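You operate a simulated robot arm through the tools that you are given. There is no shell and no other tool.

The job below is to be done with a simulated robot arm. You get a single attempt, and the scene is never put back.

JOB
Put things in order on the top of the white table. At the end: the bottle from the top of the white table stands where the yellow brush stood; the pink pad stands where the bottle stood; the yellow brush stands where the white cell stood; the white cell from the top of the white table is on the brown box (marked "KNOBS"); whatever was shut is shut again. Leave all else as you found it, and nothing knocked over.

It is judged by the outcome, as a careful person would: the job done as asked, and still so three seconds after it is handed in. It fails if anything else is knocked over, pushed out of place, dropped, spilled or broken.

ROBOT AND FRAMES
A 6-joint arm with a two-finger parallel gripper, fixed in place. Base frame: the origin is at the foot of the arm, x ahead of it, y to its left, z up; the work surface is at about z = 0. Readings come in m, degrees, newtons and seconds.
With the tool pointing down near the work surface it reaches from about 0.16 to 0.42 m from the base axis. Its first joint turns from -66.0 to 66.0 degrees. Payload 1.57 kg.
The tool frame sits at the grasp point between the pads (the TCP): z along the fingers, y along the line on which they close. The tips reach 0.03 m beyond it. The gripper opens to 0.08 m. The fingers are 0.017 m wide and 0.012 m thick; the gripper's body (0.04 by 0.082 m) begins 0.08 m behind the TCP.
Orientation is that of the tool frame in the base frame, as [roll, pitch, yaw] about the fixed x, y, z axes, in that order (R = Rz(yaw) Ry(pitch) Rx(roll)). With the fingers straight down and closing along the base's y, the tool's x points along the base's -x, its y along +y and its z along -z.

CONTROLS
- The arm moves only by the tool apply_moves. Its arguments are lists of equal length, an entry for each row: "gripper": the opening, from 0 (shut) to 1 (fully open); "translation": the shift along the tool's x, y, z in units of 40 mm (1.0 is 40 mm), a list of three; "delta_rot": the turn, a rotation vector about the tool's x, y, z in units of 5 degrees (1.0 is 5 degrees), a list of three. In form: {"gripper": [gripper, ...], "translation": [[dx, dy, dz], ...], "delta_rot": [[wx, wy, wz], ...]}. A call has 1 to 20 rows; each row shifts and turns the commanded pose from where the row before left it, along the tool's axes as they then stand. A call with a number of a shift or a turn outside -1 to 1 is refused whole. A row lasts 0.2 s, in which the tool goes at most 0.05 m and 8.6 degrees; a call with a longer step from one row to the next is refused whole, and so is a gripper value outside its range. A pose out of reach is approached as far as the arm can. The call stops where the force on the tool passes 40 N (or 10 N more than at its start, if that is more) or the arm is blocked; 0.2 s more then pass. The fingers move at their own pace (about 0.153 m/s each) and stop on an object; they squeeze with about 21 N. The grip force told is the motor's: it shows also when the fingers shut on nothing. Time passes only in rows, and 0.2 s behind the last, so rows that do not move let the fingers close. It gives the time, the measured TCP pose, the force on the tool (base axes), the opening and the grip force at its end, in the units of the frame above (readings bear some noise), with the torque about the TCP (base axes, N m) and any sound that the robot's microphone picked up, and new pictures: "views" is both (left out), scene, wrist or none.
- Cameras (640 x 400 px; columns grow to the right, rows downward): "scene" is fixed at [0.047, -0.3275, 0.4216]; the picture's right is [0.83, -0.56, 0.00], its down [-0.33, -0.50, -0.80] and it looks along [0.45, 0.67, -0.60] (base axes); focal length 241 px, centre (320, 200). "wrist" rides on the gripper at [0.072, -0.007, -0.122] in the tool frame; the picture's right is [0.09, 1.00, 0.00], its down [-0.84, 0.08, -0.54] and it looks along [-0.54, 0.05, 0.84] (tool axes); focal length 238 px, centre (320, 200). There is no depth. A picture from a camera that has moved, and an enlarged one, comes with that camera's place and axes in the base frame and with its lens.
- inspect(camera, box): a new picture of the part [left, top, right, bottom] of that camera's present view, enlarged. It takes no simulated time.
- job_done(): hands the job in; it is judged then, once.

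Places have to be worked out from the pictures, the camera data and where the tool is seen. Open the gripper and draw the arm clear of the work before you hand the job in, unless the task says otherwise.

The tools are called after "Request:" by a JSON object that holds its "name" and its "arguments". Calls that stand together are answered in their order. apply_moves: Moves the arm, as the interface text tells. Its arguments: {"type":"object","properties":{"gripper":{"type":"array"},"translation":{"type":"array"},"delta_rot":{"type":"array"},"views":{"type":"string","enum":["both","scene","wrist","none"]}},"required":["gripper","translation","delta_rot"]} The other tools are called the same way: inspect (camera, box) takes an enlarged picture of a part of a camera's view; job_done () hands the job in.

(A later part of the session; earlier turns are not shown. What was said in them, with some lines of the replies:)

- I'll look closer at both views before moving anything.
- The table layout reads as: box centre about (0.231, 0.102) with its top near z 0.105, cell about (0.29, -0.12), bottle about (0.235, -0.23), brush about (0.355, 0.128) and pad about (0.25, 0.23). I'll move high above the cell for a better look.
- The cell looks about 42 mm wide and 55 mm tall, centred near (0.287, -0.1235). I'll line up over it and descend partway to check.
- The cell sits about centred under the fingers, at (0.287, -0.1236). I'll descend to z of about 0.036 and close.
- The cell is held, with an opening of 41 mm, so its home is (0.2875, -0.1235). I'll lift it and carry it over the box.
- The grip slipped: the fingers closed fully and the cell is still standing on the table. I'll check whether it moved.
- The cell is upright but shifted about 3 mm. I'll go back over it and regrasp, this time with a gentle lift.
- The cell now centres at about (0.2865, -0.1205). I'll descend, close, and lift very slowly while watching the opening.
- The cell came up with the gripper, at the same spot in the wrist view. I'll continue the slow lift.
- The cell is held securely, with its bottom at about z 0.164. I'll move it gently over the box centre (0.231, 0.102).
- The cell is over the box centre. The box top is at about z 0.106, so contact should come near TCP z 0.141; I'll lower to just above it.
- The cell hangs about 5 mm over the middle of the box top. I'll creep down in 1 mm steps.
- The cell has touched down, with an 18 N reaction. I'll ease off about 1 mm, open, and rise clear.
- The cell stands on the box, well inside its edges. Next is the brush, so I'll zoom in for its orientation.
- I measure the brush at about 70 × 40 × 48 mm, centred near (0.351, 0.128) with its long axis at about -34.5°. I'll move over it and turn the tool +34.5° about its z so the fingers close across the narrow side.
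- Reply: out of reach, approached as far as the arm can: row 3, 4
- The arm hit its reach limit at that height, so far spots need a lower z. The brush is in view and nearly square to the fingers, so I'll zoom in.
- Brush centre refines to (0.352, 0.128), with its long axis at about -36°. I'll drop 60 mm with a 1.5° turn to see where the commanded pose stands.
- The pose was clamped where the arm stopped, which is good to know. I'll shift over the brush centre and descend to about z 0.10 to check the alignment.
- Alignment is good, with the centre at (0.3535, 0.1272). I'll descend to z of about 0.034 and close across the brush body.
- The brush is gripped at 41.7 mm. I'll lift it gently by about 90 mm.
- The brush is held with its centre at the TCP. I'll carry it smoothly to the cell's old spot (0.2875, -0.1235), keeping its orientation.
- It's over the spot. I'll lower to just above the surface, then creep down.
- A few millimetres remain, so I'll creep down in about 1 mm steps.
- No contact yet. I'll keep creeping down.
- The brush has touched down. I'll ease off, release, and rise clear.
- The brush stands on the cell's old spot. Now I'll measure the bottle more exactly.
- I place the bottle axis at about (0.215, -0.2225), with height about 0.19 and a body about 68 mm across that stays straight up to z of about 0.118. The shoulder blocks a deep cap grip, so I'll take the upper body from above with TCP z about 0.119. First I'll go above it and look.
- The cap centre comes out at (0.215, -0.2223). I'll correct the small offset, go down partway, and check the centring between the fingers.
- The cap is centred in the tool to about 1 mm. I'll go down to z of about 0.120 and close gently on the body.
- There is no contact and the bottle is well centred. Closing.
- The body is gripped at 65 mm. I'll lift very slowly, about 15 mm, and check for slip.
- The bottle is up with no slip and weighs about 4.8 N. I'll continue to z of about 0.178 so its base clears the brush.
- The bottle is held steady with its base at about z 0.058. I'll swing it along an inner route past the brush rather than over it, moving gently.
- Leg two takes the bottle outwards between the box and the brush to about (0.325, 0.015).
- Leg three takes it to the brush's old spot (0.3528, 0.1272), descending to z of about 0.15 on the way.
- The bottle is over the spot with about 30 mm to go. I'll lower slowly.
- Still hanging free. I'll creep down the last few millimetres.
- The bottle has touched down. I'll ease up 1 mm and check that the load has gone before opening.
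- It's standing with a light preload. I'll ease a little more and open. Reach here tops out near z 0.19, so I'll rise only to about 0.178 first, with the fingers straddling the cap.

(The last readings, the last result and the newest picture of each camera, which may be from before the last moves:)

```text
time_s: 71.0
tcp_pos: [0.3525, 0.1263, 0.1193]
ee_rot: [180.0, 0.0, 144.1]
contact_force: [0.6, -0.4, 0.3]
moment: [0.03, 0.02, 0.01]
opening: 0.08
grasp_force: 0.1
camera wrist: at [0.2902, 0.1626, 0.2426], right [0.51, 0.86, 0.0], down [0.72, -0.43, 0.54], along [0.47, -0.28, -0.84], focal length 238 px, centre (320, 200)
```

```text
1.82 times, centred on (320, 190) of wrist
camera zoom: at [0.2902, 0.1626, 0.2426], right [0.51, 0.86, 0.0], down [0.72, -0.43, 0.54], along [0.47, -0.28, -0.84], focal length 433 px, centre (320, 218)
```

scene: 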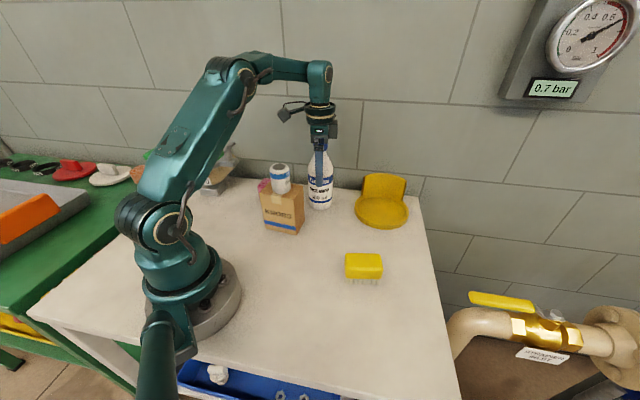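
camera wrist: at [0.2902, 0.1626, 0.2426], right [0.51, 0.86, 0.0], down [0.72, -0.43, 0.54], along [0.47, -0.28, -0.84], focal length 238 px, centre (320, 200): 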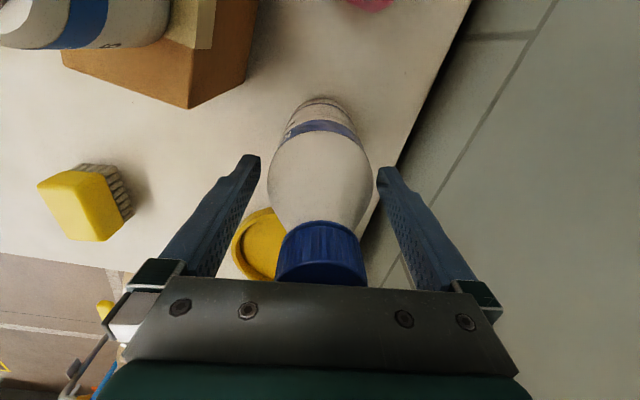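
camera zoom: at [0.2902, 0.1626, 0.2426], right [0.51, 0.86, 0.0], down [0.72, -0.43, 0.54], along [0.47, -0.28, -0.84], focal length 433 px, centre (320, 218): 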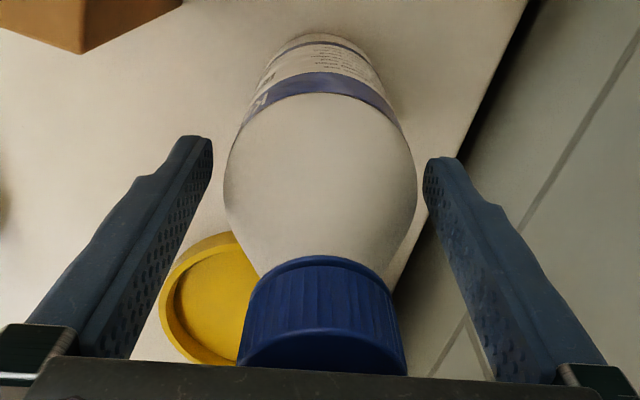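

Released and clear on both sides. Rising straight to z of about 0.177.

Request:
{"name": "apply_moves", "arguments": {"gripper": [1, 1, 1, 1, 1, 1], "translation": [[0, 0, -0.15], [0, 0, -0.3], [0, 0, -0.35], [0, 0, -0.35], [0, 0, -0.25], [0, 0, 0]], "delta_rot": [[0, 0, 0], [0, 0, 0], [0, 0, 0], [0, 0, 0], [0, 0, 0], [0, 0, 0]]}}

```text
time_s: 72.4
tcp_pos: [0.3515, 0.126, 0.1762]
ee_rot: [-180.0, 0.0, 144.1]
contact_force: [0.3, 0.0, 0.0]
moment: [0.02, 0.01, -0.01]
opening: 0.0801
grasp_force: 0.0
camera wrist: at [0.2903, 0.163, 0.2988], right [0.51, 0.86, 0.0], down [0.72, -0.43, 0.54], along [0.47, -0.28, -0.84], focal length 238 px, centre (320, 200)
```

scene: 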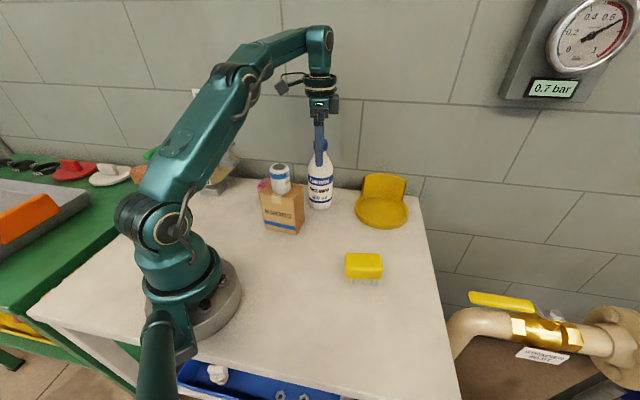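
wrist: 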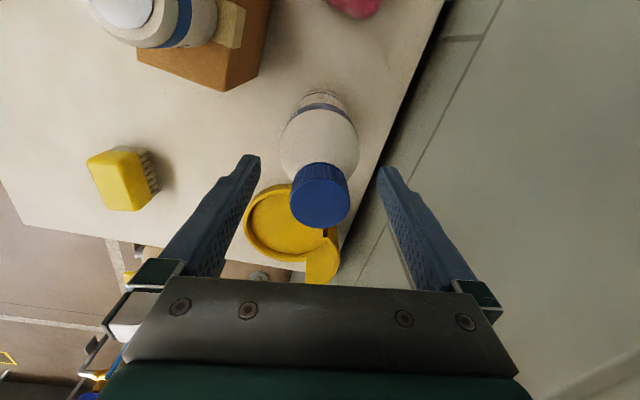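

Next I'll back out along tool +x while rising, so the fingers slide past the cap and up over everything.

Request:
{"name": "apply_moves", "arguments": {"gripper": [1, 1, 1, 1, 1, 1], "translation": [[0.3, 0, -0.15], [0.5, 0, -0.4], [0.5, 0, -0.4], [0.5, 0, -0.35], [0.3, 0, -0.2], [0, 0, 0]], "delta_rot": [[0, 0, 0], [0, 0, 0], [0, 0, 0], [0, 0, 0], [0, 0, 0], [0, 0, 0]]}}

Request:
{"name": "inspect", "arguments": {"camera": "scene", "box": [240, 120, 420, 290]}}

```text
time_s: 73.8
tcp_pos: [0.2841, 0.1757, 0.2366]
ee_rot: [180.0, -0.1, 144.1]
contact_force: [-0.2, -0.1, 0.3]
moment: [0.0, 0.03, 0.0]
opening: 0.08
grasp_force: 0.1
camera wrist: at [0.2227, 0.2123, 0.3586], right [0.51, 0.86, 0.0], down [0.72, -0.43, 0.54], along [0.47, -0.28, -0.84], focal length 238 px, centre (320, 200)
```

scene: 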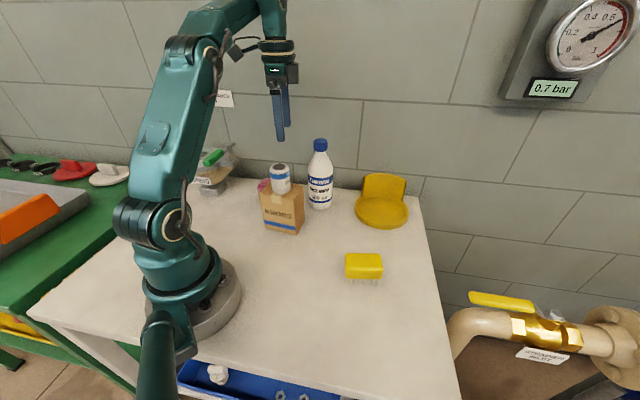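
wrist: 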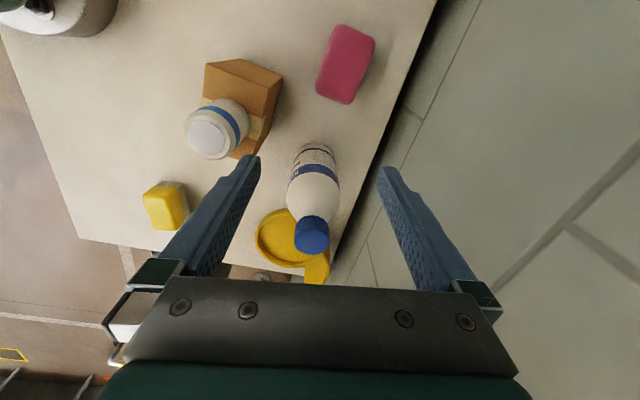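

```text
2.35 times, centred on (330, 205) of scene
camera zoom: at [0.047, -0.3275, 0.4216], right [0.83, -0.56, 0.0], down [-0.33, -0.5, -0.8], along [0.45, 0.67, -0.6], focal length 567 px, centre (296, 188)
```

zoom: 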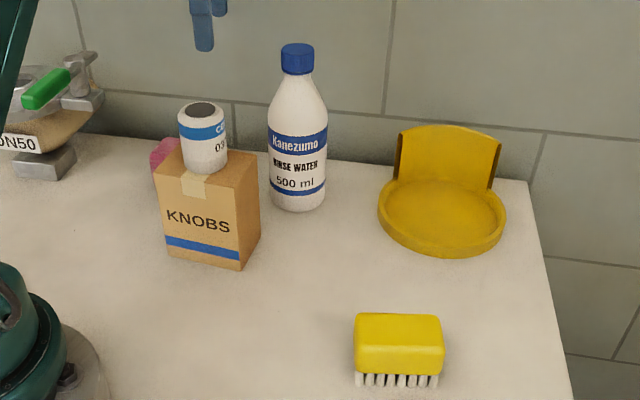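

Bottle, cell and brush all stand properly. Now I'll zoom in on the pink pad.

Request:
{"name": "inspect", "arguments": {"camera": "wrist", "box": [280, 5, 420, 115]}}

```text
3.64 times, centred on (350, 60) of wrist
camera zoom: at [0.2227, 0.2123, 0.3586], right [0.51, 0.86, 0.0], down [0.72, -0.43, 0.54], along [0.47, -0.28, -0.84], focal length 867 px, centre (211, 709)
```

zoom: 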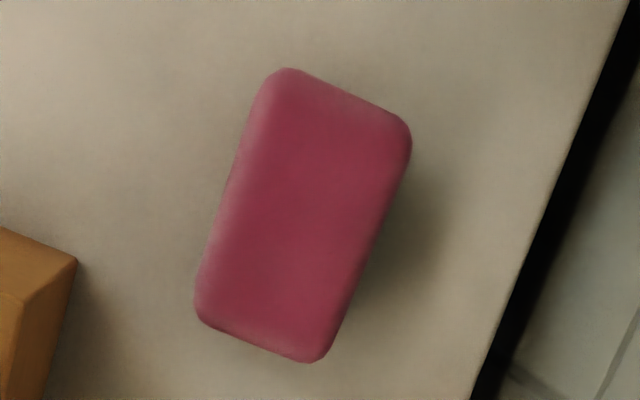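

The pad centres near (0.257, 0.230), about 74 × 50 mm, with its long axis at about -49°. I'll move above it at z of about 0.215 and turn the tool 13° to match.

Request:
{"name": "apply_moves", "arguments": {"gripper": [1, 1, 1, 1, 1, 1, 1], "translation": [[0.45, 0.24, 0.2], [0.45, 0.24, 0.2], [0.45, 0.24, 0.15], [0, 0, 0], [0, 0, 0], [0, 0, 0], [0, 0, 0]], "delta_rot": [[0, 0, 0], [0, 0, 0], [0, 0, 0], [0, 0, 0.867], [0, 0, 0.867], [0, 0, 0.867], [0, 0, 0]]}}

Request:
{"name": "inspect", "arguments": {"camera": "wrist", "box": [230, 60, 410, 200]}}

```text
time_s: 75.4
tcp_pos: [0.2572, 0.2313, 0.2145]
ee_rot: [179.9, 0.0, 130.9]
contact_force: [-0.8, -0.3, -0.8]
moment: [0.0, 0.01, -0.03]
opening: 0.08
grasp_force: 0.1
camera wrist: at [0.2053, 0.2804, 0.3363], right [0.69, 0.72, 0.0], down [0.61, -0.58, 0.54], along [0.39, -0.37, -0.84], focal length 238 px, centre (320, 200)
```

scene: 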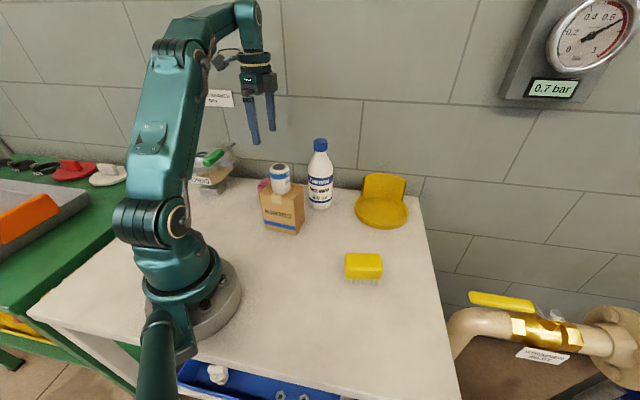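
wrist: 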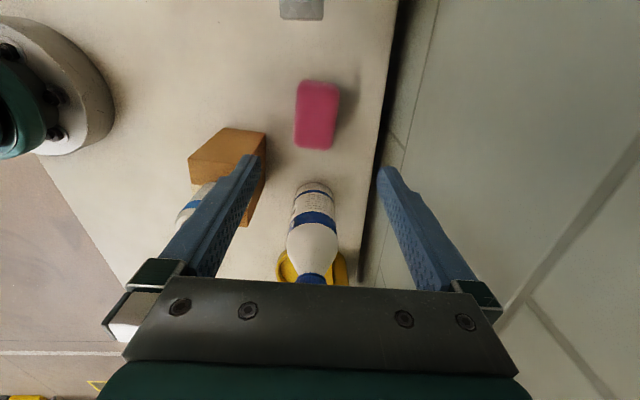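

```text
2.86 times, centred on (320, 130) of wrist
camera zoom: at [0.2053, 0.2804, 0.3363], right [0.69, 0.72, 0.0], down [0.61, -0.58, 0.54], along [0.39, -0.37, -0.84], focal length 681 px, centre (320, 400)
```

zoom: 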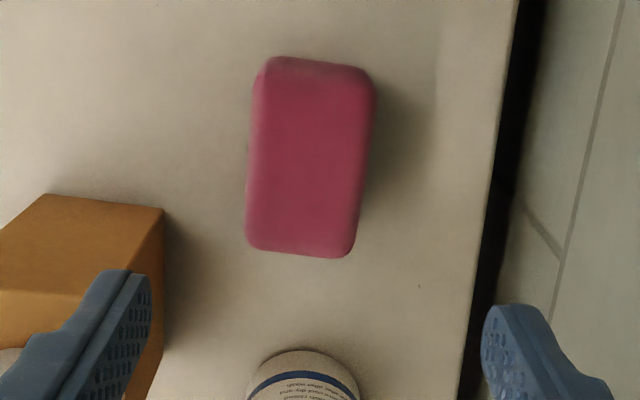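

The views agree on a pad centre near (0.255, 0.227) if it stands about 40 mm tall. I'll correct and descend to z of about 0.12 for a closer look.

Request:
{"name": "apply_moves", "arguments": {"gripper": [1, 1, 1, 1, 1], "translation": [[-0.045, -0.11, 0.4], [0, 0, 0.7], [0, 0, 0.7], [0, 0, 0.55], [0, 0, 0]], "delta_rot": [[0, 0, 0.18], [0, 0, 0], [0, 0, 0], [0, 0, 0], [0, 0, 0]]}}

Request:
{"name": "inspect", "arguments": {"camera": "wrist", "box": [220, 70, 420, 220]}}

Request:
{"name": "inspect", "arguments": {"camera": "scene", "box": [200, 130, 320, 240]}}

```text
time_s: 76.6
tcp_pos: [0.2566, 0.2261, 0.1201]
ee_rot: [179.9, 0.1, 130.2]
contact_force: [-0.2, -0.6, 0.0]
moment: [-0.01, 0.0, -0.01]
opening: 0.08
grasp_force: 0.0
camera wrist: at [0.2049, 0.276, 0.2425], right [0.7, 0.71, 0.0], down [0.6, -0.59, 0.54], along [0.39, -0.38, -0.84], focal length 238 px, centre (320, 200)
```

scene: 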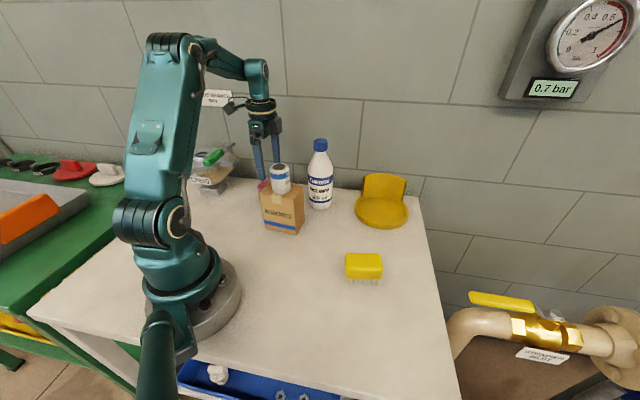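
wrist: 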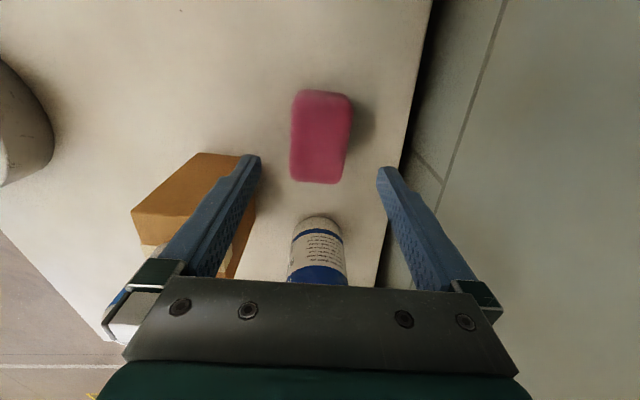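

```text
2.67 times, centred on (320, 145) of wrist
camera zoom: at [0.2049, 0.276, 0.2425], right [0.7, 0.71, 0.0], down [0.6, -0.59, 0.54], along [0.39, -0.38, -0.84], focal length 636 px, centre (320, 347)
```

zoom: 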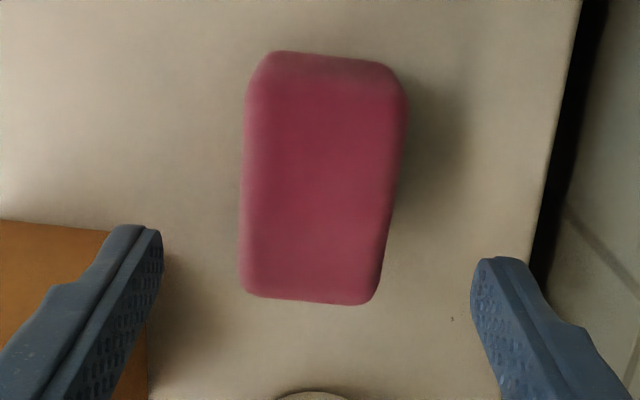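

```text
3.64 times, centred on (260, 185) of scene
camera zoom: at [0.047, -0.3275, 0.4216], right [0.83, -0.56, 0.0], down [-0.33, -0.5, -0.8], along [0.45, 0.67, -0.6], focal length 876 px, centre (538, 254)
```

zoom: 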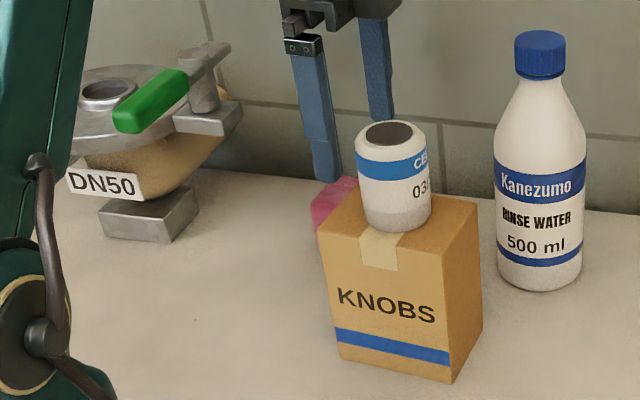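

The pad is lined up, but the valve's stem and lug stand close to where the wrist camera would end up. I'll tilt the tool 12° about the closing axis to swing the camera up and away, and check before descending.

Request:
{"name": "apply_moves", "arguments": {"gripper": [1, 1, 1, 1, 1], "translation": [[0, -0.04, 0], [0, 0, 0], [0, 0, 0], [-0.104, 0, 0.489], [0, 0, 0]], "delta_rot": [[0, 0.8, 0], [0, 0.8, 0], [0, 0.8, 0], [0, 0, 0], [0, 0, 0]]}}

Request:
{"name": "inspect", "arguments": {"camera": "scene", "box": [190, 80, 310, 230]}}

Request:
{"name": "inspect", "arguments": {"camera": "wrist", "box": [220, 70, 420, 240]}}

```text
time_s: 77.8
tcp_pos: [0.254, 0.2257, 0.1003]
ee_rot: [-180.0, -12.1, 130.2]
contact_force: [-0.8, -0.9, 0.5]
moment: [-0.02, 0.04, 0.03]
opening: 0.08
grasp_force: 0.1
camera wrist: at [0.2199, 0.2546, 0.2346], right [0.7, 0.71, 0.02], down [0.66, -0.66, 0.36], along [0.27, -0.24, -0.93], focal length 238 px, centre (320, 200)
```

scene: 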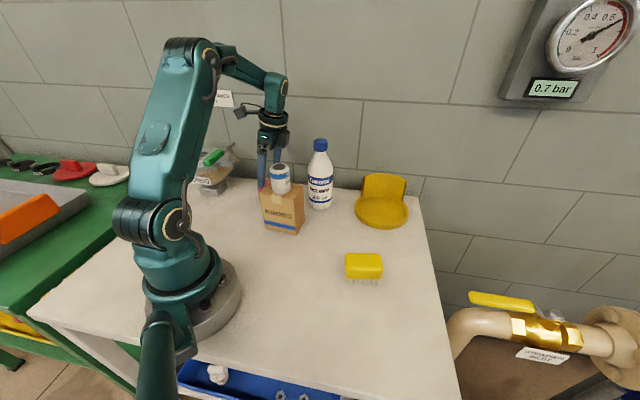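
wrist: 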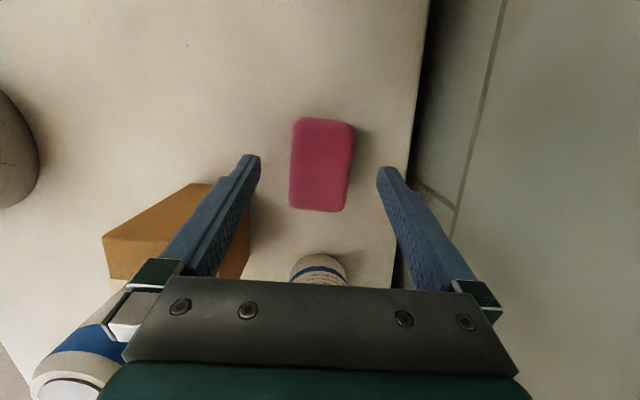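

```text
2.67 times, centred on (250, 155) of scene
camera zoom: at [0.047, -0.3275, 0.4216], right [0.83, -0.56, 0.0], down [-0.33, -0.5, -0.8], along [0.45, 0.67, -0.6], focal length 642 px, centre (507, 320)
```

zoom: 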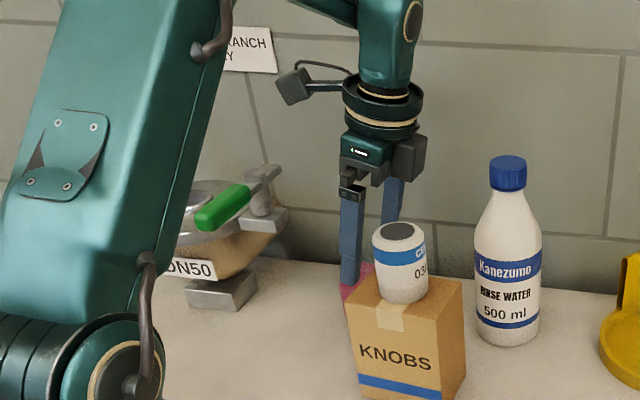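

```text
2.35 times, centred on (320, 155) of wrist
camera zoom: at [0.2199, 0.2546, 0.2346], right [0.7, 0.71, 0.02], down [0.66, -0.66, 0.36], along [0.27, -0.24, -0.93], focal length 561 px, centre (320, 306)
```

zoom: 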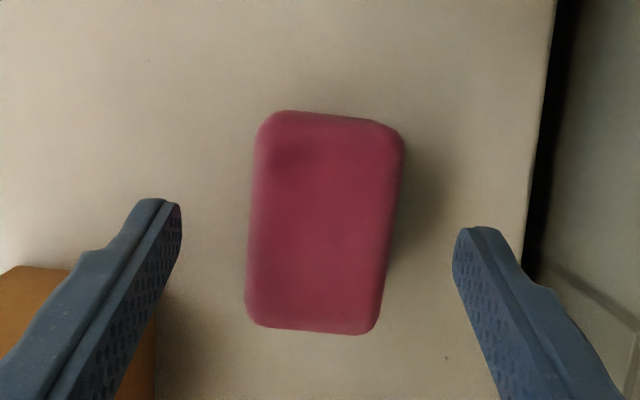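

With the tilt, the camera sits well clear of the valve stem. The pad centre reads (0.256, 0.225), so I'll make a tiny correction and descend vertically to z of about 0.041.

Request:
{"name": "apply_moves", "arguments": {"gripper": [1, 1, 1, 1, 1], "translation": [[-0.153, 0.02, 0.479], [-0.104, 0, 0.489], [-0.073, 0, 0.342], [-0.031, 0, 0.147], [0, 0, 0]], "delta_rot": [[0, 0, 0], [0, 0, 0], [0, 0, 0], [0, 0, 0], [0, 0, 0]]}}

Request:
{"name": "inspect", "arguments": {"camera": "scene", "box": [190, 90, 310, 230]}}

```text
time_s: 79.0
tcp_pos: [0.2549, 0.2252, 0.0394]
ee_rot: [179.9, -12.0, 130.1]
contact_force: [-0.7, -0.6, -0.2]
moment: [0.03, 0.03, 0.01]
opening: 0.0802
grasp_force: 0.0
camera wrist: at [0.222, 0.254, 0.1747], right [0.7, 0.71, 0.02], down [0.66, -0.66, 0.36], along [0.27, -0.24, -0.93], focal length 238 px, centre (320, 200)
```

scene: 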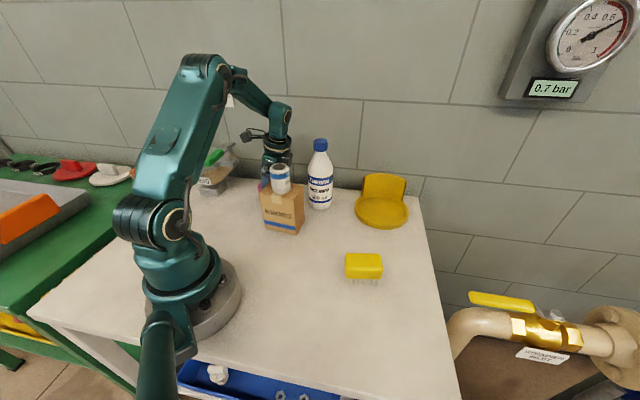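
wrist: 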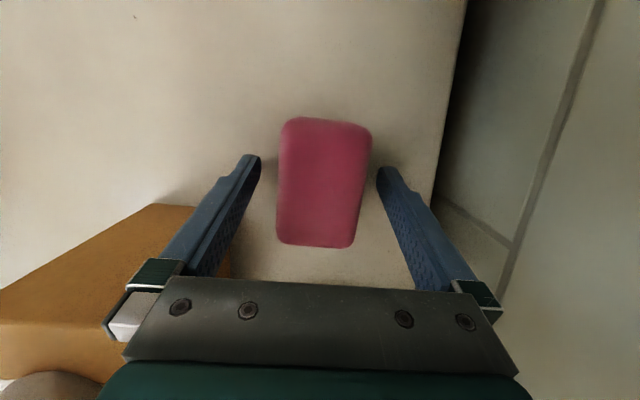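

```text
2.86 times, centred on (250, 160) of scene
camera zoom: at [0.047, -0.3275, 0.4216], right [0.83, -0.56, 0.0], down [-0.33, -0.5, -0.8], along [0.45, 0.67, -0.6], focal length 688 px, centre (520, 314)
```

zoom: 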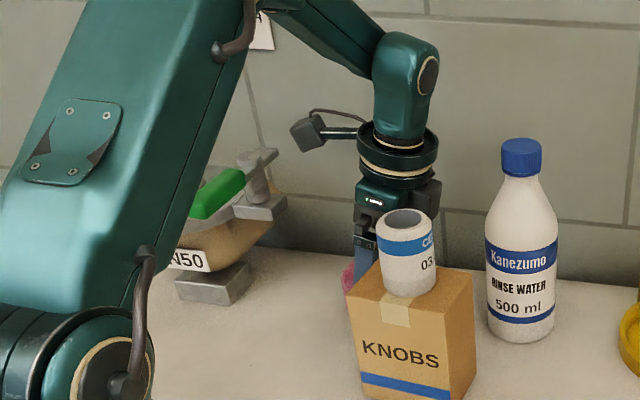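

The camera and gripper are clear of the valve, and the pad is centred between the fingers. Closing on it.

Request:
{"name": "apply_moves", "arguments": {"gripper": [0.7, 0.6, 0.4, 0, 0, 0], "translation": [[0, 0, 0], [0, 0, 0], [0, 0, 0], [0, 0, 0], [0, 0, 0], [0, 0, 0]], "delta_rot": [[0, 0, 0], [0, 0, 0], [0, 0, 0], [0, 0, 0], [0, 0, 0], [0, 0, 0]]}}

```text
time_s: 80.4
tcp_pos: [0.2554, 0.2252, 0.0403]
ee_rot: [179.9, -12.0, 130.2]
contact_force: [0.4, -0.5, 0.4]
moment: [0.0, -0.02, -0.01]
opening: 0.0492
grasp_force: 21.1
camera wrist: at [0.222, 0.254, 0.1749], right [0.7, 0.71, 0.02], down [0.66, -0.66, 0.36], along [0.27, -0.24, -0.93], focal length 238 px, centre (320, 200)
```

scene: 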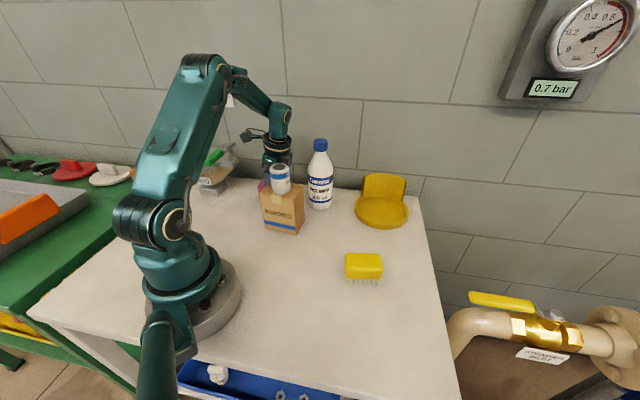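
wrist: 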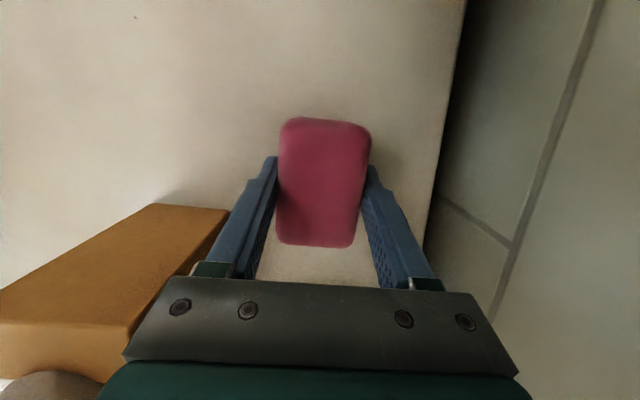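

The pad is gripped at 49 mm. I'll lift it gently, straight up in the world frame, and check.

Request:
{"name": "apply_moves", "arguments": {"gripper": [0, 0, 0, 0, 0, 0], "translation": [[0.008, 0, -0.039], [0.017, 0, -0.078], [0.025, 0, -0.117], [0.031, 0, -0.147], [0.021, 0, -0.098], [0, 0, 0]], "delta_rot": [[0, 0, 0], [0, 0, 0], [0, 0, 0], [0, 0, 0], [0, 0, 0], [0, 0, 0]]}}

```text
time_s: 81.8
tcp_pos: [0.2558, 0.2247, 0.0589]
ee_rot: [180.0, -12.0, 130.3]
contact_force: [-1.2, 0.2, -0.7]
moment: [-0.01, 0.02, 0.0]
opening: 0.0495
grasp_force: 21.3
camera wrist: at [0.2222, 0.2541, 0.1939], right [0.7, 0.71, 0.02], down [0.66, -0.66, 0.36], along [0.27, -0.24, -0.93], focal length 238 px, centre (320, 200)
```

scene: 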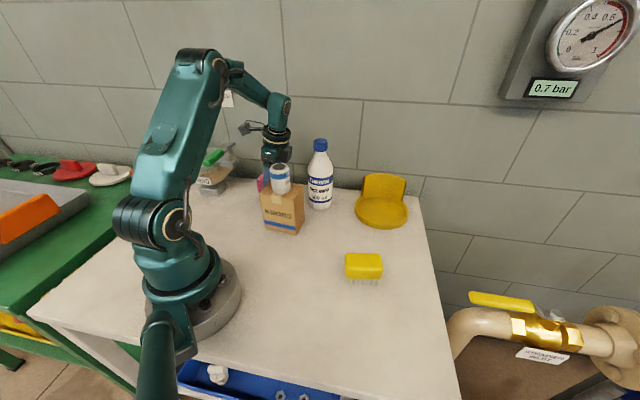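
wrist: 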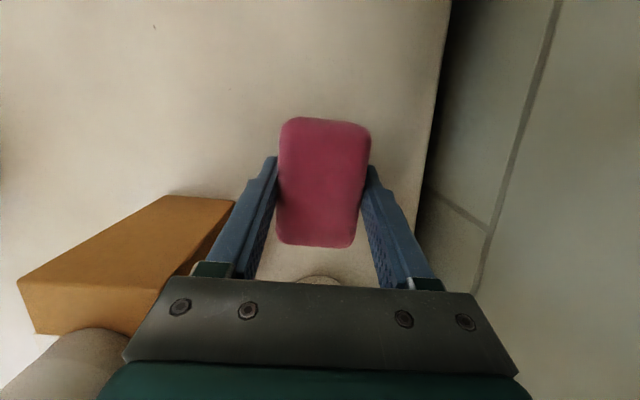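

The pad is held, with no slip. I'll raise it further to about z 0.198.

Request:
{"name": "apply_moves", "arguments": {"gripper": [0, 0, 0, 0, 0, 0, 0, 0, 0, 0, 0, 0, 0, 0], "translation": [[0.031, 0, -0.147], [0.052, 0, -0.245], [0.062, 0, -0.293], [0.062, 0, -0.293], [0.062, 0, -0.293], [0.062, 0, -0.293], [0.062, 0, -0.293], [0.062, 0, -0.293], [0.062, 0, -0.293], [0.062, 0, -0.293], [0.062, 0, -0.293], [0.052, 0, -0.245], [0.031, 0, -0.147], [0, 0, 0]], "delta_rot": [[0, 0, 0], [0, 0, 0], [0, 0, 0], [0, 0, 0], [0, 0, 0], [0, 0, 0], [0, 0, 0], [0, 0, 0], [0, 0, 0], [0, 0, 0], [0, 0, 0], [0, 0, 0], [0, 0, 0], [0, 0, 0]]}}

Request:
{"name": "inspect", "arguments": {"camera": "scene", "box": [210, 90, 350, 240]}}

```text
time_s: 84.8
tcp_pos: [0.2555, 0.225, 0.1986]
ee_rot: [179.9, -12.1, 130.2]
contact_force: [0.3, -0.4, 0.2]
moment: [-0.01, 0.02, -0.03]
opening: 0.0494
grasp_force: 20.9
camera wrist: at [0.2222, 0.254, 0.3338], right [0.7, 0.71, 0.02], down [0.66, -0.66, 0.36], along [0.27, -0.24, -0.93], focal length 238 px, centre (320, 200)
```

scene: 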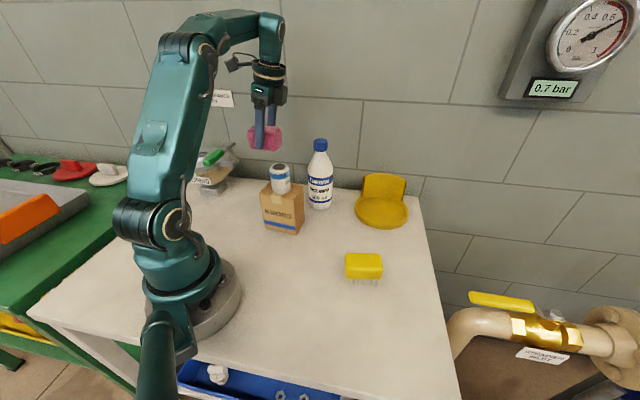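
wrist: 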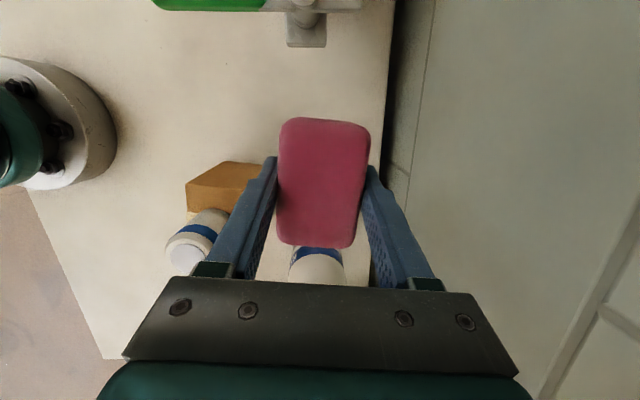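

```text
2.67 times, centred on (280, 165) of scene
camera zoom: at [0.047, -0.3275, 0.4216], right [0.83, -0.56, 0.0], down [-0.33, -0.5, -0.8], along [0.45, 0.67, -0.6], focal length 642 px, centre (427, 293)
```

zoom: 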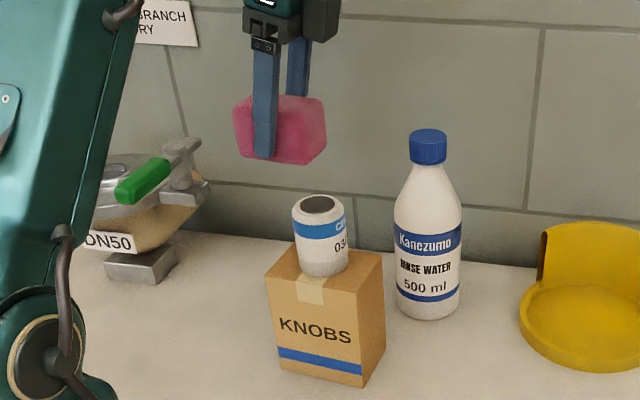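

The pad hangs level. I'll rise a bit more while moving inward so it clears the cell on the box.

Request:
{"name": "apply_moves", "arguments": {"gripper": [0, 0, 0, 0, 0, 0, 0], "translation": [[-0.032, -0.081, -0.089], [-0.071, -0.182, -0.199], [-0.095, -0.243, -0.266], [-0.095, -0.243, -0.266], [-0.071, -0.182, -0.199], [-0.032, -0.081, -0.089], [0, 0, 0]], "delta_rot": [[0, 0, 0], [0, 0, 0], [0, 0, 0], [0, 0, 0], [0, 0, 0], [0, 0, 0], [0, 0, 0]]}}

```text
time_s: 86.4
tcp_pos: [0.2413, 0.1792, 0.2378]
ee_rot: [179.9, -12.0, 130.2]
contact_force: [0.1, 0.3, -0.2]
moment: [0.02, -0.02, 0.01]
opening: 0.0494
grasp_force: 21.4
camera wrist: at [0.2076, 0.2092, 0.3742], right [0.7, 0.71, 0.02], down [0.66, -0.66, 0.36], along [0.27, -0.24, -0.93], focal length 238 px, centre (320, 200)
```

scene: 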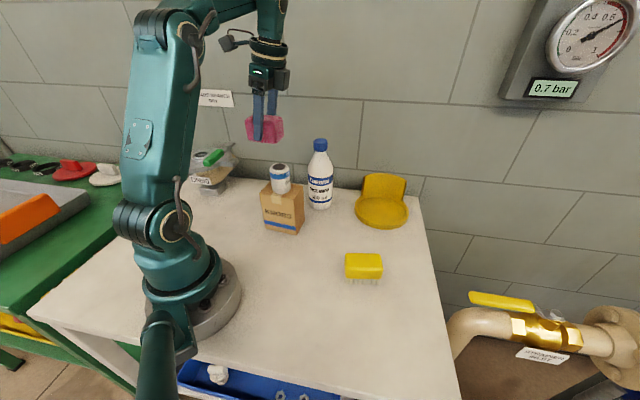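
wrist: 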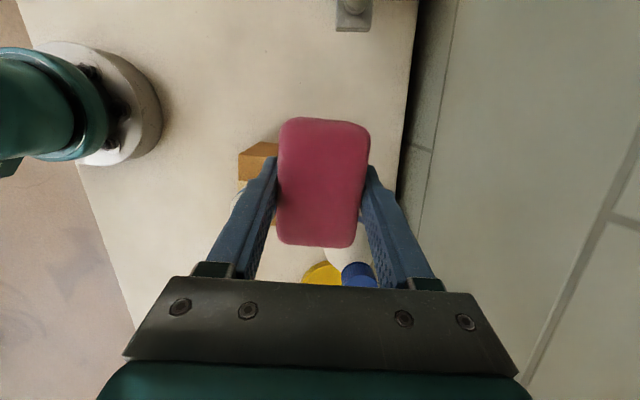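

Pad bottom is about 0.197, clear of the cell top at 0.161. I'll carry it across to above the bottle's old spot (0.215, -0.222).

Request:
{"name": "apply_moves", "arguments": {"gripper": [0, 0, 0, 0, 0, 0, 0, 0, 0, 0, 0, 0, 0, 0, 0, 0, 0, 0, 0, 0], "translation": [[-0.071, -0.07, -0.015], [-0.178, -0.174, -0.038], [-0.284, -0.279, -0.06], [-0.391, -0.384, -0.083], [-0.426, -0.419, -0.091], [-0.426, -0.419, -0.091], [-0.426, -0.419, -0.091], [-0.426, -0.419, -0.091], [-0.426, -0.419, -0.091], [-0.426, -0.419, -0.091], [-0.426, -0.419, -0.091], [-0.426, -0.419, -0.091], [-0.426, -0.419, -0.091], [-0.426, -0.419, -0.091], [-0.426, -0.419, -0.091], [-0.426, -0.419, -0.091], [-0.391, -0.384, -0.083], [-0.32, -0.314, -0.068], [-0.213, -0.209, -0.045], [-0.142, -0.14, -0.03]], "delta_rot": [[0, 0, 0], [0, 0, 0], [0, 0, 0], [0, 0, 0], [0, 0, 0], [0, 0, 0], [0, 0, 0], [0, 0, 0], [0, 0, 0], [0, 0, 0], [0, 0, 0], [0, 0, 0], [0, 0, 0], [0, 0, 0], [0, 0, 0], [0, 0, 0], [0, 0, 0], [0, 0, 0], [0, 0, 0], [0, 0, 0]]}}

```text
time_s: 90.6
tcp_pos: [0.2067, -0.2162, 0.227]
ee_rot: [180.0, -12.1, 130.2]
contact_force: [0.6, 0.3, -0.2]
moment: [-0.02, 0.01, 0.02]
opening: 0.0493
grasp_force: 21.2
out of reach, approached as far as the arm can: row 18, 19, 20
camera wrist: at [0.1723, -0.1853, 0.3619], right [0.7, 0.71, 0.02], down [0.66, -0.66, 0.36], along [0.27, -0.24, -0.93], focal length 238 px, centre (320, 200)
```

scene: 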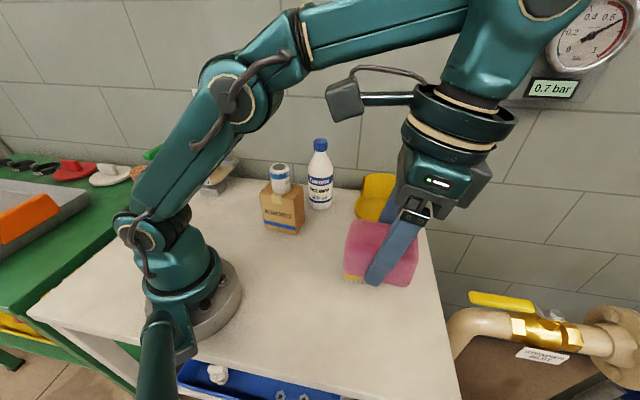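
wrist: 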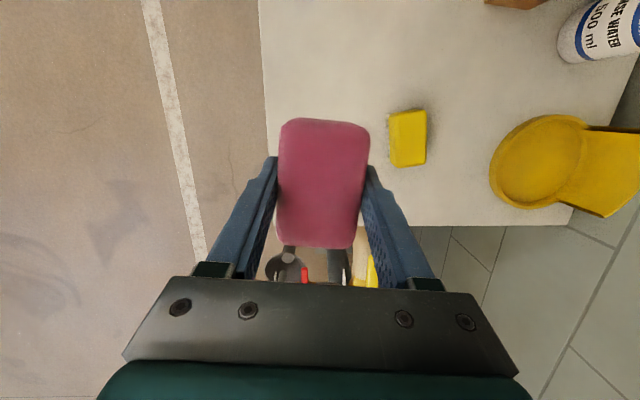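

It stopped slightly short because of the tilt at that height, at (0.2067, -0.2162). I'll correct the offset while descending to z of about 0.05.

Request:
{"name": "apply_moves", "arguments": {"gripper": [0, 0, 0, 0, 0, 0, 0, 0, 0, 0, 0, 0, 0, 0, 0, 0, 0, 0], "translation": [[-0.021, 0, 0.098], [-0.042, 0, 0.196], [-0.122, 0.016, 0.28], [-0.122, 0.016, 0.28], [-0.122, 0.016, 0.28], [-0.122, 0.016, 0.28], [-0.062, 0, 0.293], [-0.062, 0, 0.293], [-0.062, 0, 0.293], [-0.062, 0, 0.293], [-0.062, 0, 0.293], [-0.062, 0, 0.293], [-0.062, 0, 0.293], [-0.062, 0, 0.293], [-0.062, 0, 0.293], [-0.031, 0, 0.147], [-0.016, 0, 0.073], [0, 0, 0]], "delta_rot": [[0, 0, 0], [0, 0, 0], [0, 0, 0], [0, 0, 0], [0, 0, 0], [0, 0, 0], [0, 0, 0], [0, 0, 0], [0, 0, 0], [0, 0, 0], [0, 0, 0], [0, 0, 0], [0, 0, 0], [0, 0, 0], [0, 0, 0], [0, 0, 0], [0, 0, 0], [0, 0, 0]]}}

Request:
{"name": "inspect", "arguments": {"camera": "scene", "box": [300, 220, 460, 370]}}

```text
time_s: 94.4
tcp_pos: [0.2152, -0.2214, 0.0518]
ee_rot: [179.9, -11.9, 130.3]
contact_force: [-0.5, -0.6, -0.4]
moment: [0.01, 0.02, 0.0]
opening: 0.0491
grasp_force: 20.8
camera wrist: at [0.1815, -0.1916, 0.1857], right [0.7, 0.71, 0.02], down [0.66, -0.66, 0.36], along [0.27, -0.24, -0.93], focal length 238 px, centre (320, 200)
```

scene: 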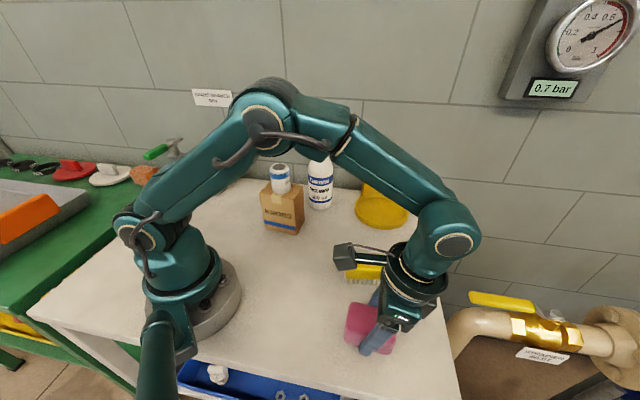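
wrist: 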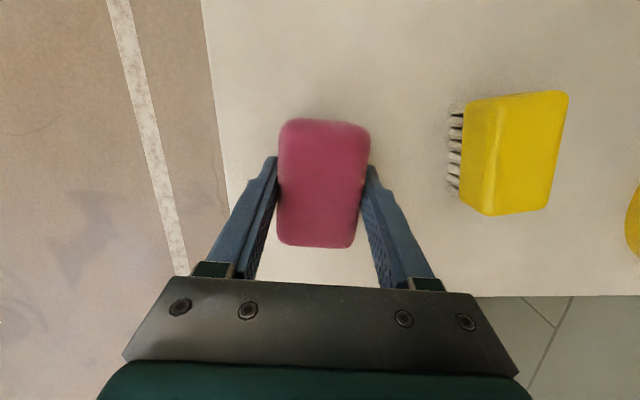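

```text
2.67 times, centred on (380, 295) of scene
camera zoom: at [0.047, -0.3275, 0.4216], right [0.83, -0.56, 0.0], down [-0.33, -0.5, -0.8], along [0.45, 0.67, -0.6], focal length 642 px, centre (160, -53)
```

zoom: 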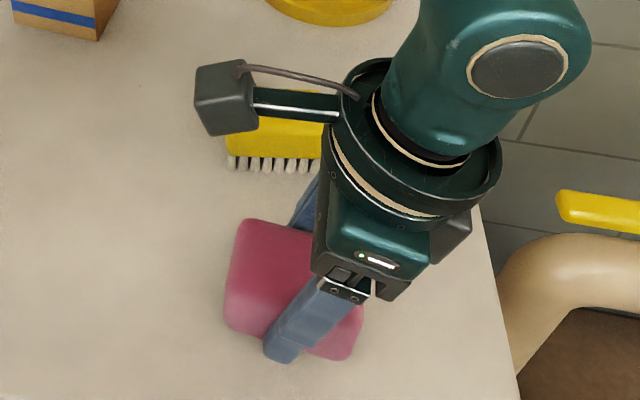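

It's in position at (0.215, -0.2215). I'll lower the last centimetre carefully.

Request:
{"name": "apply_moves", "arguments": {"gripper": [0, 0, 0, 0, 0], "translation": [[-0.015, 0, 0.073], [-0.015, 0, 0.073], [-0.01, 0, 0.049], [-0.004, 0, 0.02], [0, 0, 0]], "delta_rot": [[0, 0, 0], [0, 0, 0], [0, 0, 0], [0, 0, 0], [0, 0, 0]], "views": "none"}}

```text
time_s: 95.6
tcp_pos: [0.2151, -0.2199, 0.0424]
ee_rot: [-180.0, -12.0, 130.2]
contact_force: [-0.4, 0.5, 0.2]
moment: [0.0, 0.0, 0.0]
opening: 0.0493
grasp_force: 20.7
```

Request:
{"name": "apply_moves", "arguments": {"gripper": [0, 0, 0, 0], "translation": [[-0.005, 0, 0.022], [-0.005, 0, 0.022], [0, 0, 0], [0, 0, 0]], "delta_rot": [[0, 0, 0], [0, 0, 0], [0, 0, 0], [0, 0, 0]], "views": "none"}}

```text
time_s: 96.6
tcp_pos: [0.2147, -0.2208, 0.0411]
ee_rot: [-179.9, -12.0, 130.2]
contact_force: [1.1, -0.9, 0.4]
moment: [0.01, -0.02, -0.04]
opening: 0.0494
grasp_force: 21.1
```

No contact yet. Another millimetre or so.

Request:
{"name": "apply_moves", "arguments": {"gripper": [0, 0, 0], "translation": [[-0.005, 0, 0.022], [-0.004, 0, 0.018], [0, 0, 0]], "delta_rot": [[0, 0, 0], [0, 0, 0], [0, 0, 0]], "views": "none"}}

```text
time_s: 97.4
tcp_pos: [0.2148, -0.221, 0.0405]
ee_rot: [180.0, -11.9, 130.1]
contact_force: [-1.7, 4.9, 27.7]
moment: [0.15, 0.05, 0.02]
opening: 0.0493
grasp_force: 21.5
```

Firm contact. I'll ease up 1 mm and open.

Request:
{"name": "apply_moves", "arguments": {"gripper": [0, 0, 0.7, 0.85, 1, 1], "translation": [[0.006, 0, -0.029], [0, 0, 0], [0, 0, 0], [0, 0, 0], [0, 0, 0], [0, 0, 0]], "delta_rot": [[0, 0, 0], [0, 0, 0], [0, 0, 0], [0, 0, 0], [0, 0, 0], [0, 0, 0]]}}

```text
time_s: 98.8
tcp_pos: [0.2149, -0.2204, 0.0404]
ee_rot: [-180.0, -12.0, 130.2]
contact_force: [-0.3, 0.5, 0.1]
moment: [0.05, 0.02, 0.01]
opening: 0.0801
grasp_force: 0.1
camera wrist: at [0.1813, -0.1914, 0.1745], right [0.7, 0.71, 0.02], down [0.66, -0.66, 0.36], along [0.27, -0.24, -0.93], focal length 238 px, centre (320, 200)
```

scene: 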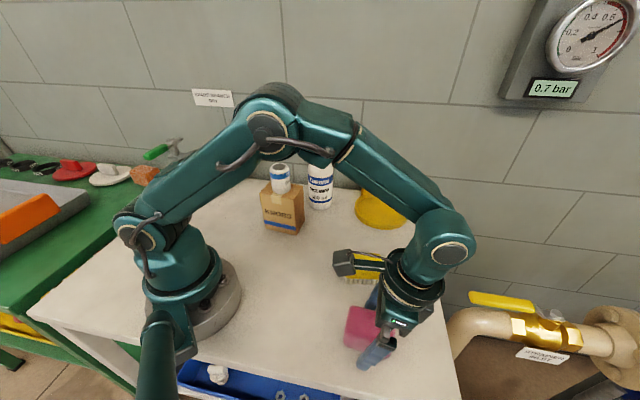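
wrist: 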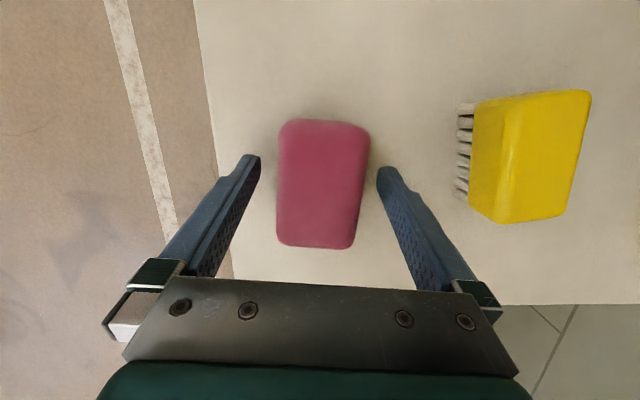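

Released cleanly. I'll rise straight up away from the pad.

Request:
{"name": "apply_moves", "arguments": {"gripper": [1, 1, 1, 1, 1, 1], "translation": [[0.042, 0, -0.196], [0.104, 0, -0.489], [0.187, 0, -0.88], [0.208, 0, -0.978], [0.208, 0, -0.978], [0, 0, 0]], "delta_rot": [[0, 0, 0], [0, 0, 0], [0, 0, 0], [0, 0, 0], [0, 0, 0], [0, 0, 0]]}}

```text
time_s: 100.2
tcp_pos: [0.2157, -0.2215, 0.1845]
ee_rot: [180.0, -12.1, 130.2]
contact_force: [0.8, 0.4, 0.6]
moment: [0.0, 0.0, 0.0]
opening: 0.08
grasp_force: 0.1
camera wrist: at [0.1816, -0.1921, 0.3195], right [0.7, 0.71, 0.02], down [0.66, -0.66, 0.36], along [0.27, -0.24, -0.93], focal length 238 px, centre (320, 200)
```

scene: 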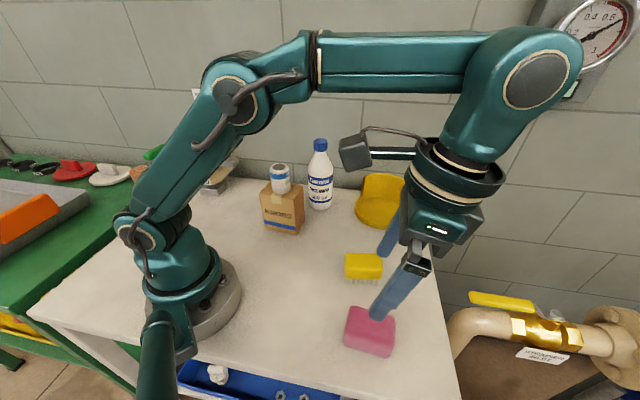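
wrist: 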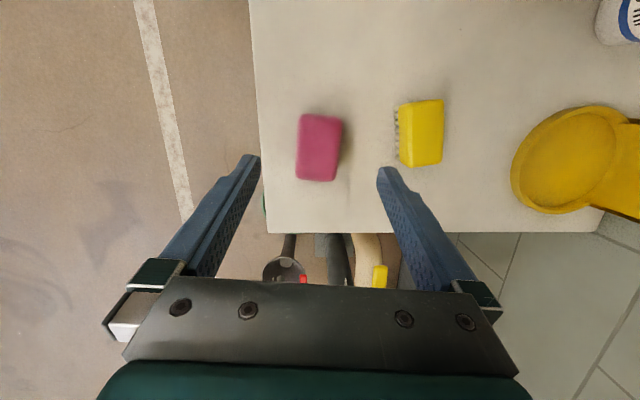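

All four things are placed. I'll level the tool, draw the arm clear, and then check the whole scene.

Request:
{"name": "apply_moves", "arguments": {"gripper": [1, 1, 1, 1, 1, 1, 1, 1, 1, 1], "translation": [[0, 0, 0], [0, 0, 0], [0, 0, 0], [0.555, 0.442, -0.25], [0.555, 0.442, -0.25], [0.555, 0.442, -0.25], [0.555, 0.442, -0.25], [0.555, 0.442, -0.25], [0.555, 0.442, -0.25], [0, 0, 0]], "delta_rot": [[0, -0.8, 0], [0, -0.8, 0], [0, -0.8, 0], [0, 0, 0], [0, 0, 0], [0, 0, 0], [0, 0, 0], [0, 0, 0], [0, 0, 0], [0, 0, 0]]}}

Request:
{"name": "inspect", "arguments": {"camera": "scene", "box": [200, 130, 440, 280]}}

Request:
{"name": "inspect", "arguments": {"camera": "scene", "box": [290, 230, 470, 400]}}

```text
time_s: 102.4
tcp_pos: [0.2108, -0.0508, 0.2449]
ee_rot: [179.9, 0.0, 130.2]
contact_force: [0.4, -0.5, -0.7]
moment: [-0.01, 0.02, -0.01]
opening: 0.0799
grasp_force: 0.0
camera wrist: at [0.1592, -0.0002, 0.3665], right [0.7, 0.71, 0.0], down [0.6, -0.59, 0.54], along [0.39, -0.38, -0.84], focal length 238 px, centre (320, 200)
```

scene: 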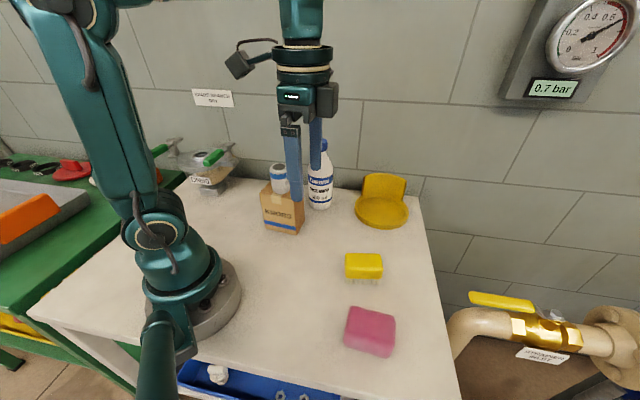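
wrist: 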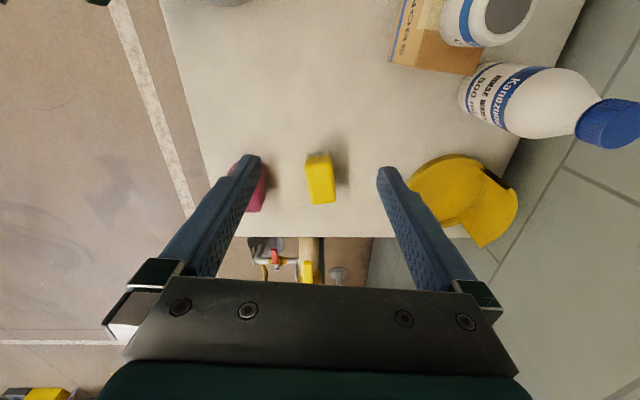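

```text
2.67 times, centred on (320, 205) of scene
camera zoom: at [0.047, -0.3275, 0.4216], right [0.83, -0.56, 0.0], down [-0.33, -0.5, -0.8], along [0.45, 0.67, -0.6], focal length 642 px, centre (320, 187)
```

zoom: 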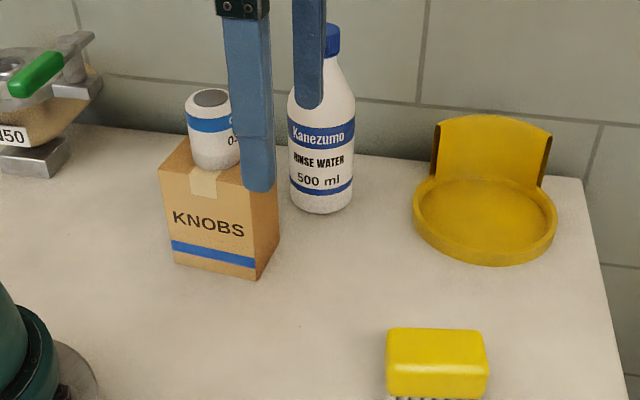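

```text
2.35 times, centred on (380, 315) of scene
camera zoom: at [0.047, -0.3275, 0.4216], right [0.83, -0.56, 0.0], down [-0.33, -0.5, -0.8], along [0.45, 0.67, -0.6], focal length 567 px, centre (179, -71)
```

zoom: 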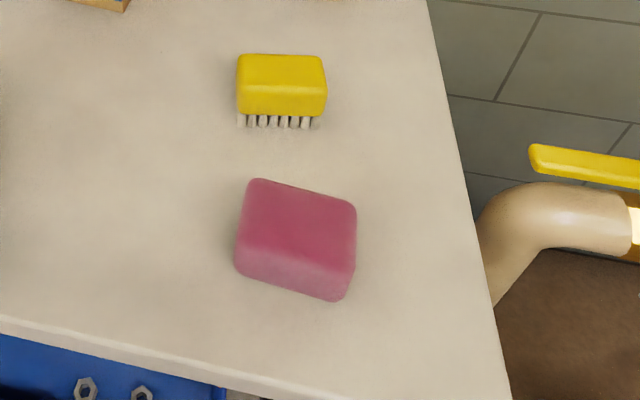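

The cell stands on the box, the brush on the cell's spot, the bottle on the brush's spot and the pad on the bottle's spot. All are upright, the box, tray and valve are where they were, and the arm is clear with the gripper open. Handing in.

Request:
{"name": "job_done", "arguments": {}}

```text
The job is handed in.
```

The tidy-up is finished and handed in; I don't have the judge's result. In the last pictures all four things were upright and in place:

- **White cell:** standing on the brown "KNOBS" box, well inside its edges.
- **Yellow brush:** bristles down where the white cell stood.
- **Bottle:** where the yellow brush stood.
- **Pink pad:** where the bottle stood.

**Slip on the first try:** my first grip on the cell slipped and shifted it about 3 mm. It stayed upright, and I regripped it and lifted more slowly. I set the brush on the cell's original spot, not the shifted one.

**Everything else:** the box, yellow tray and valve look unmoved, and nothing was knocked over. I didn't open anything, so there was nothing to shut again. The gripper is open and the arm is clear of the work.
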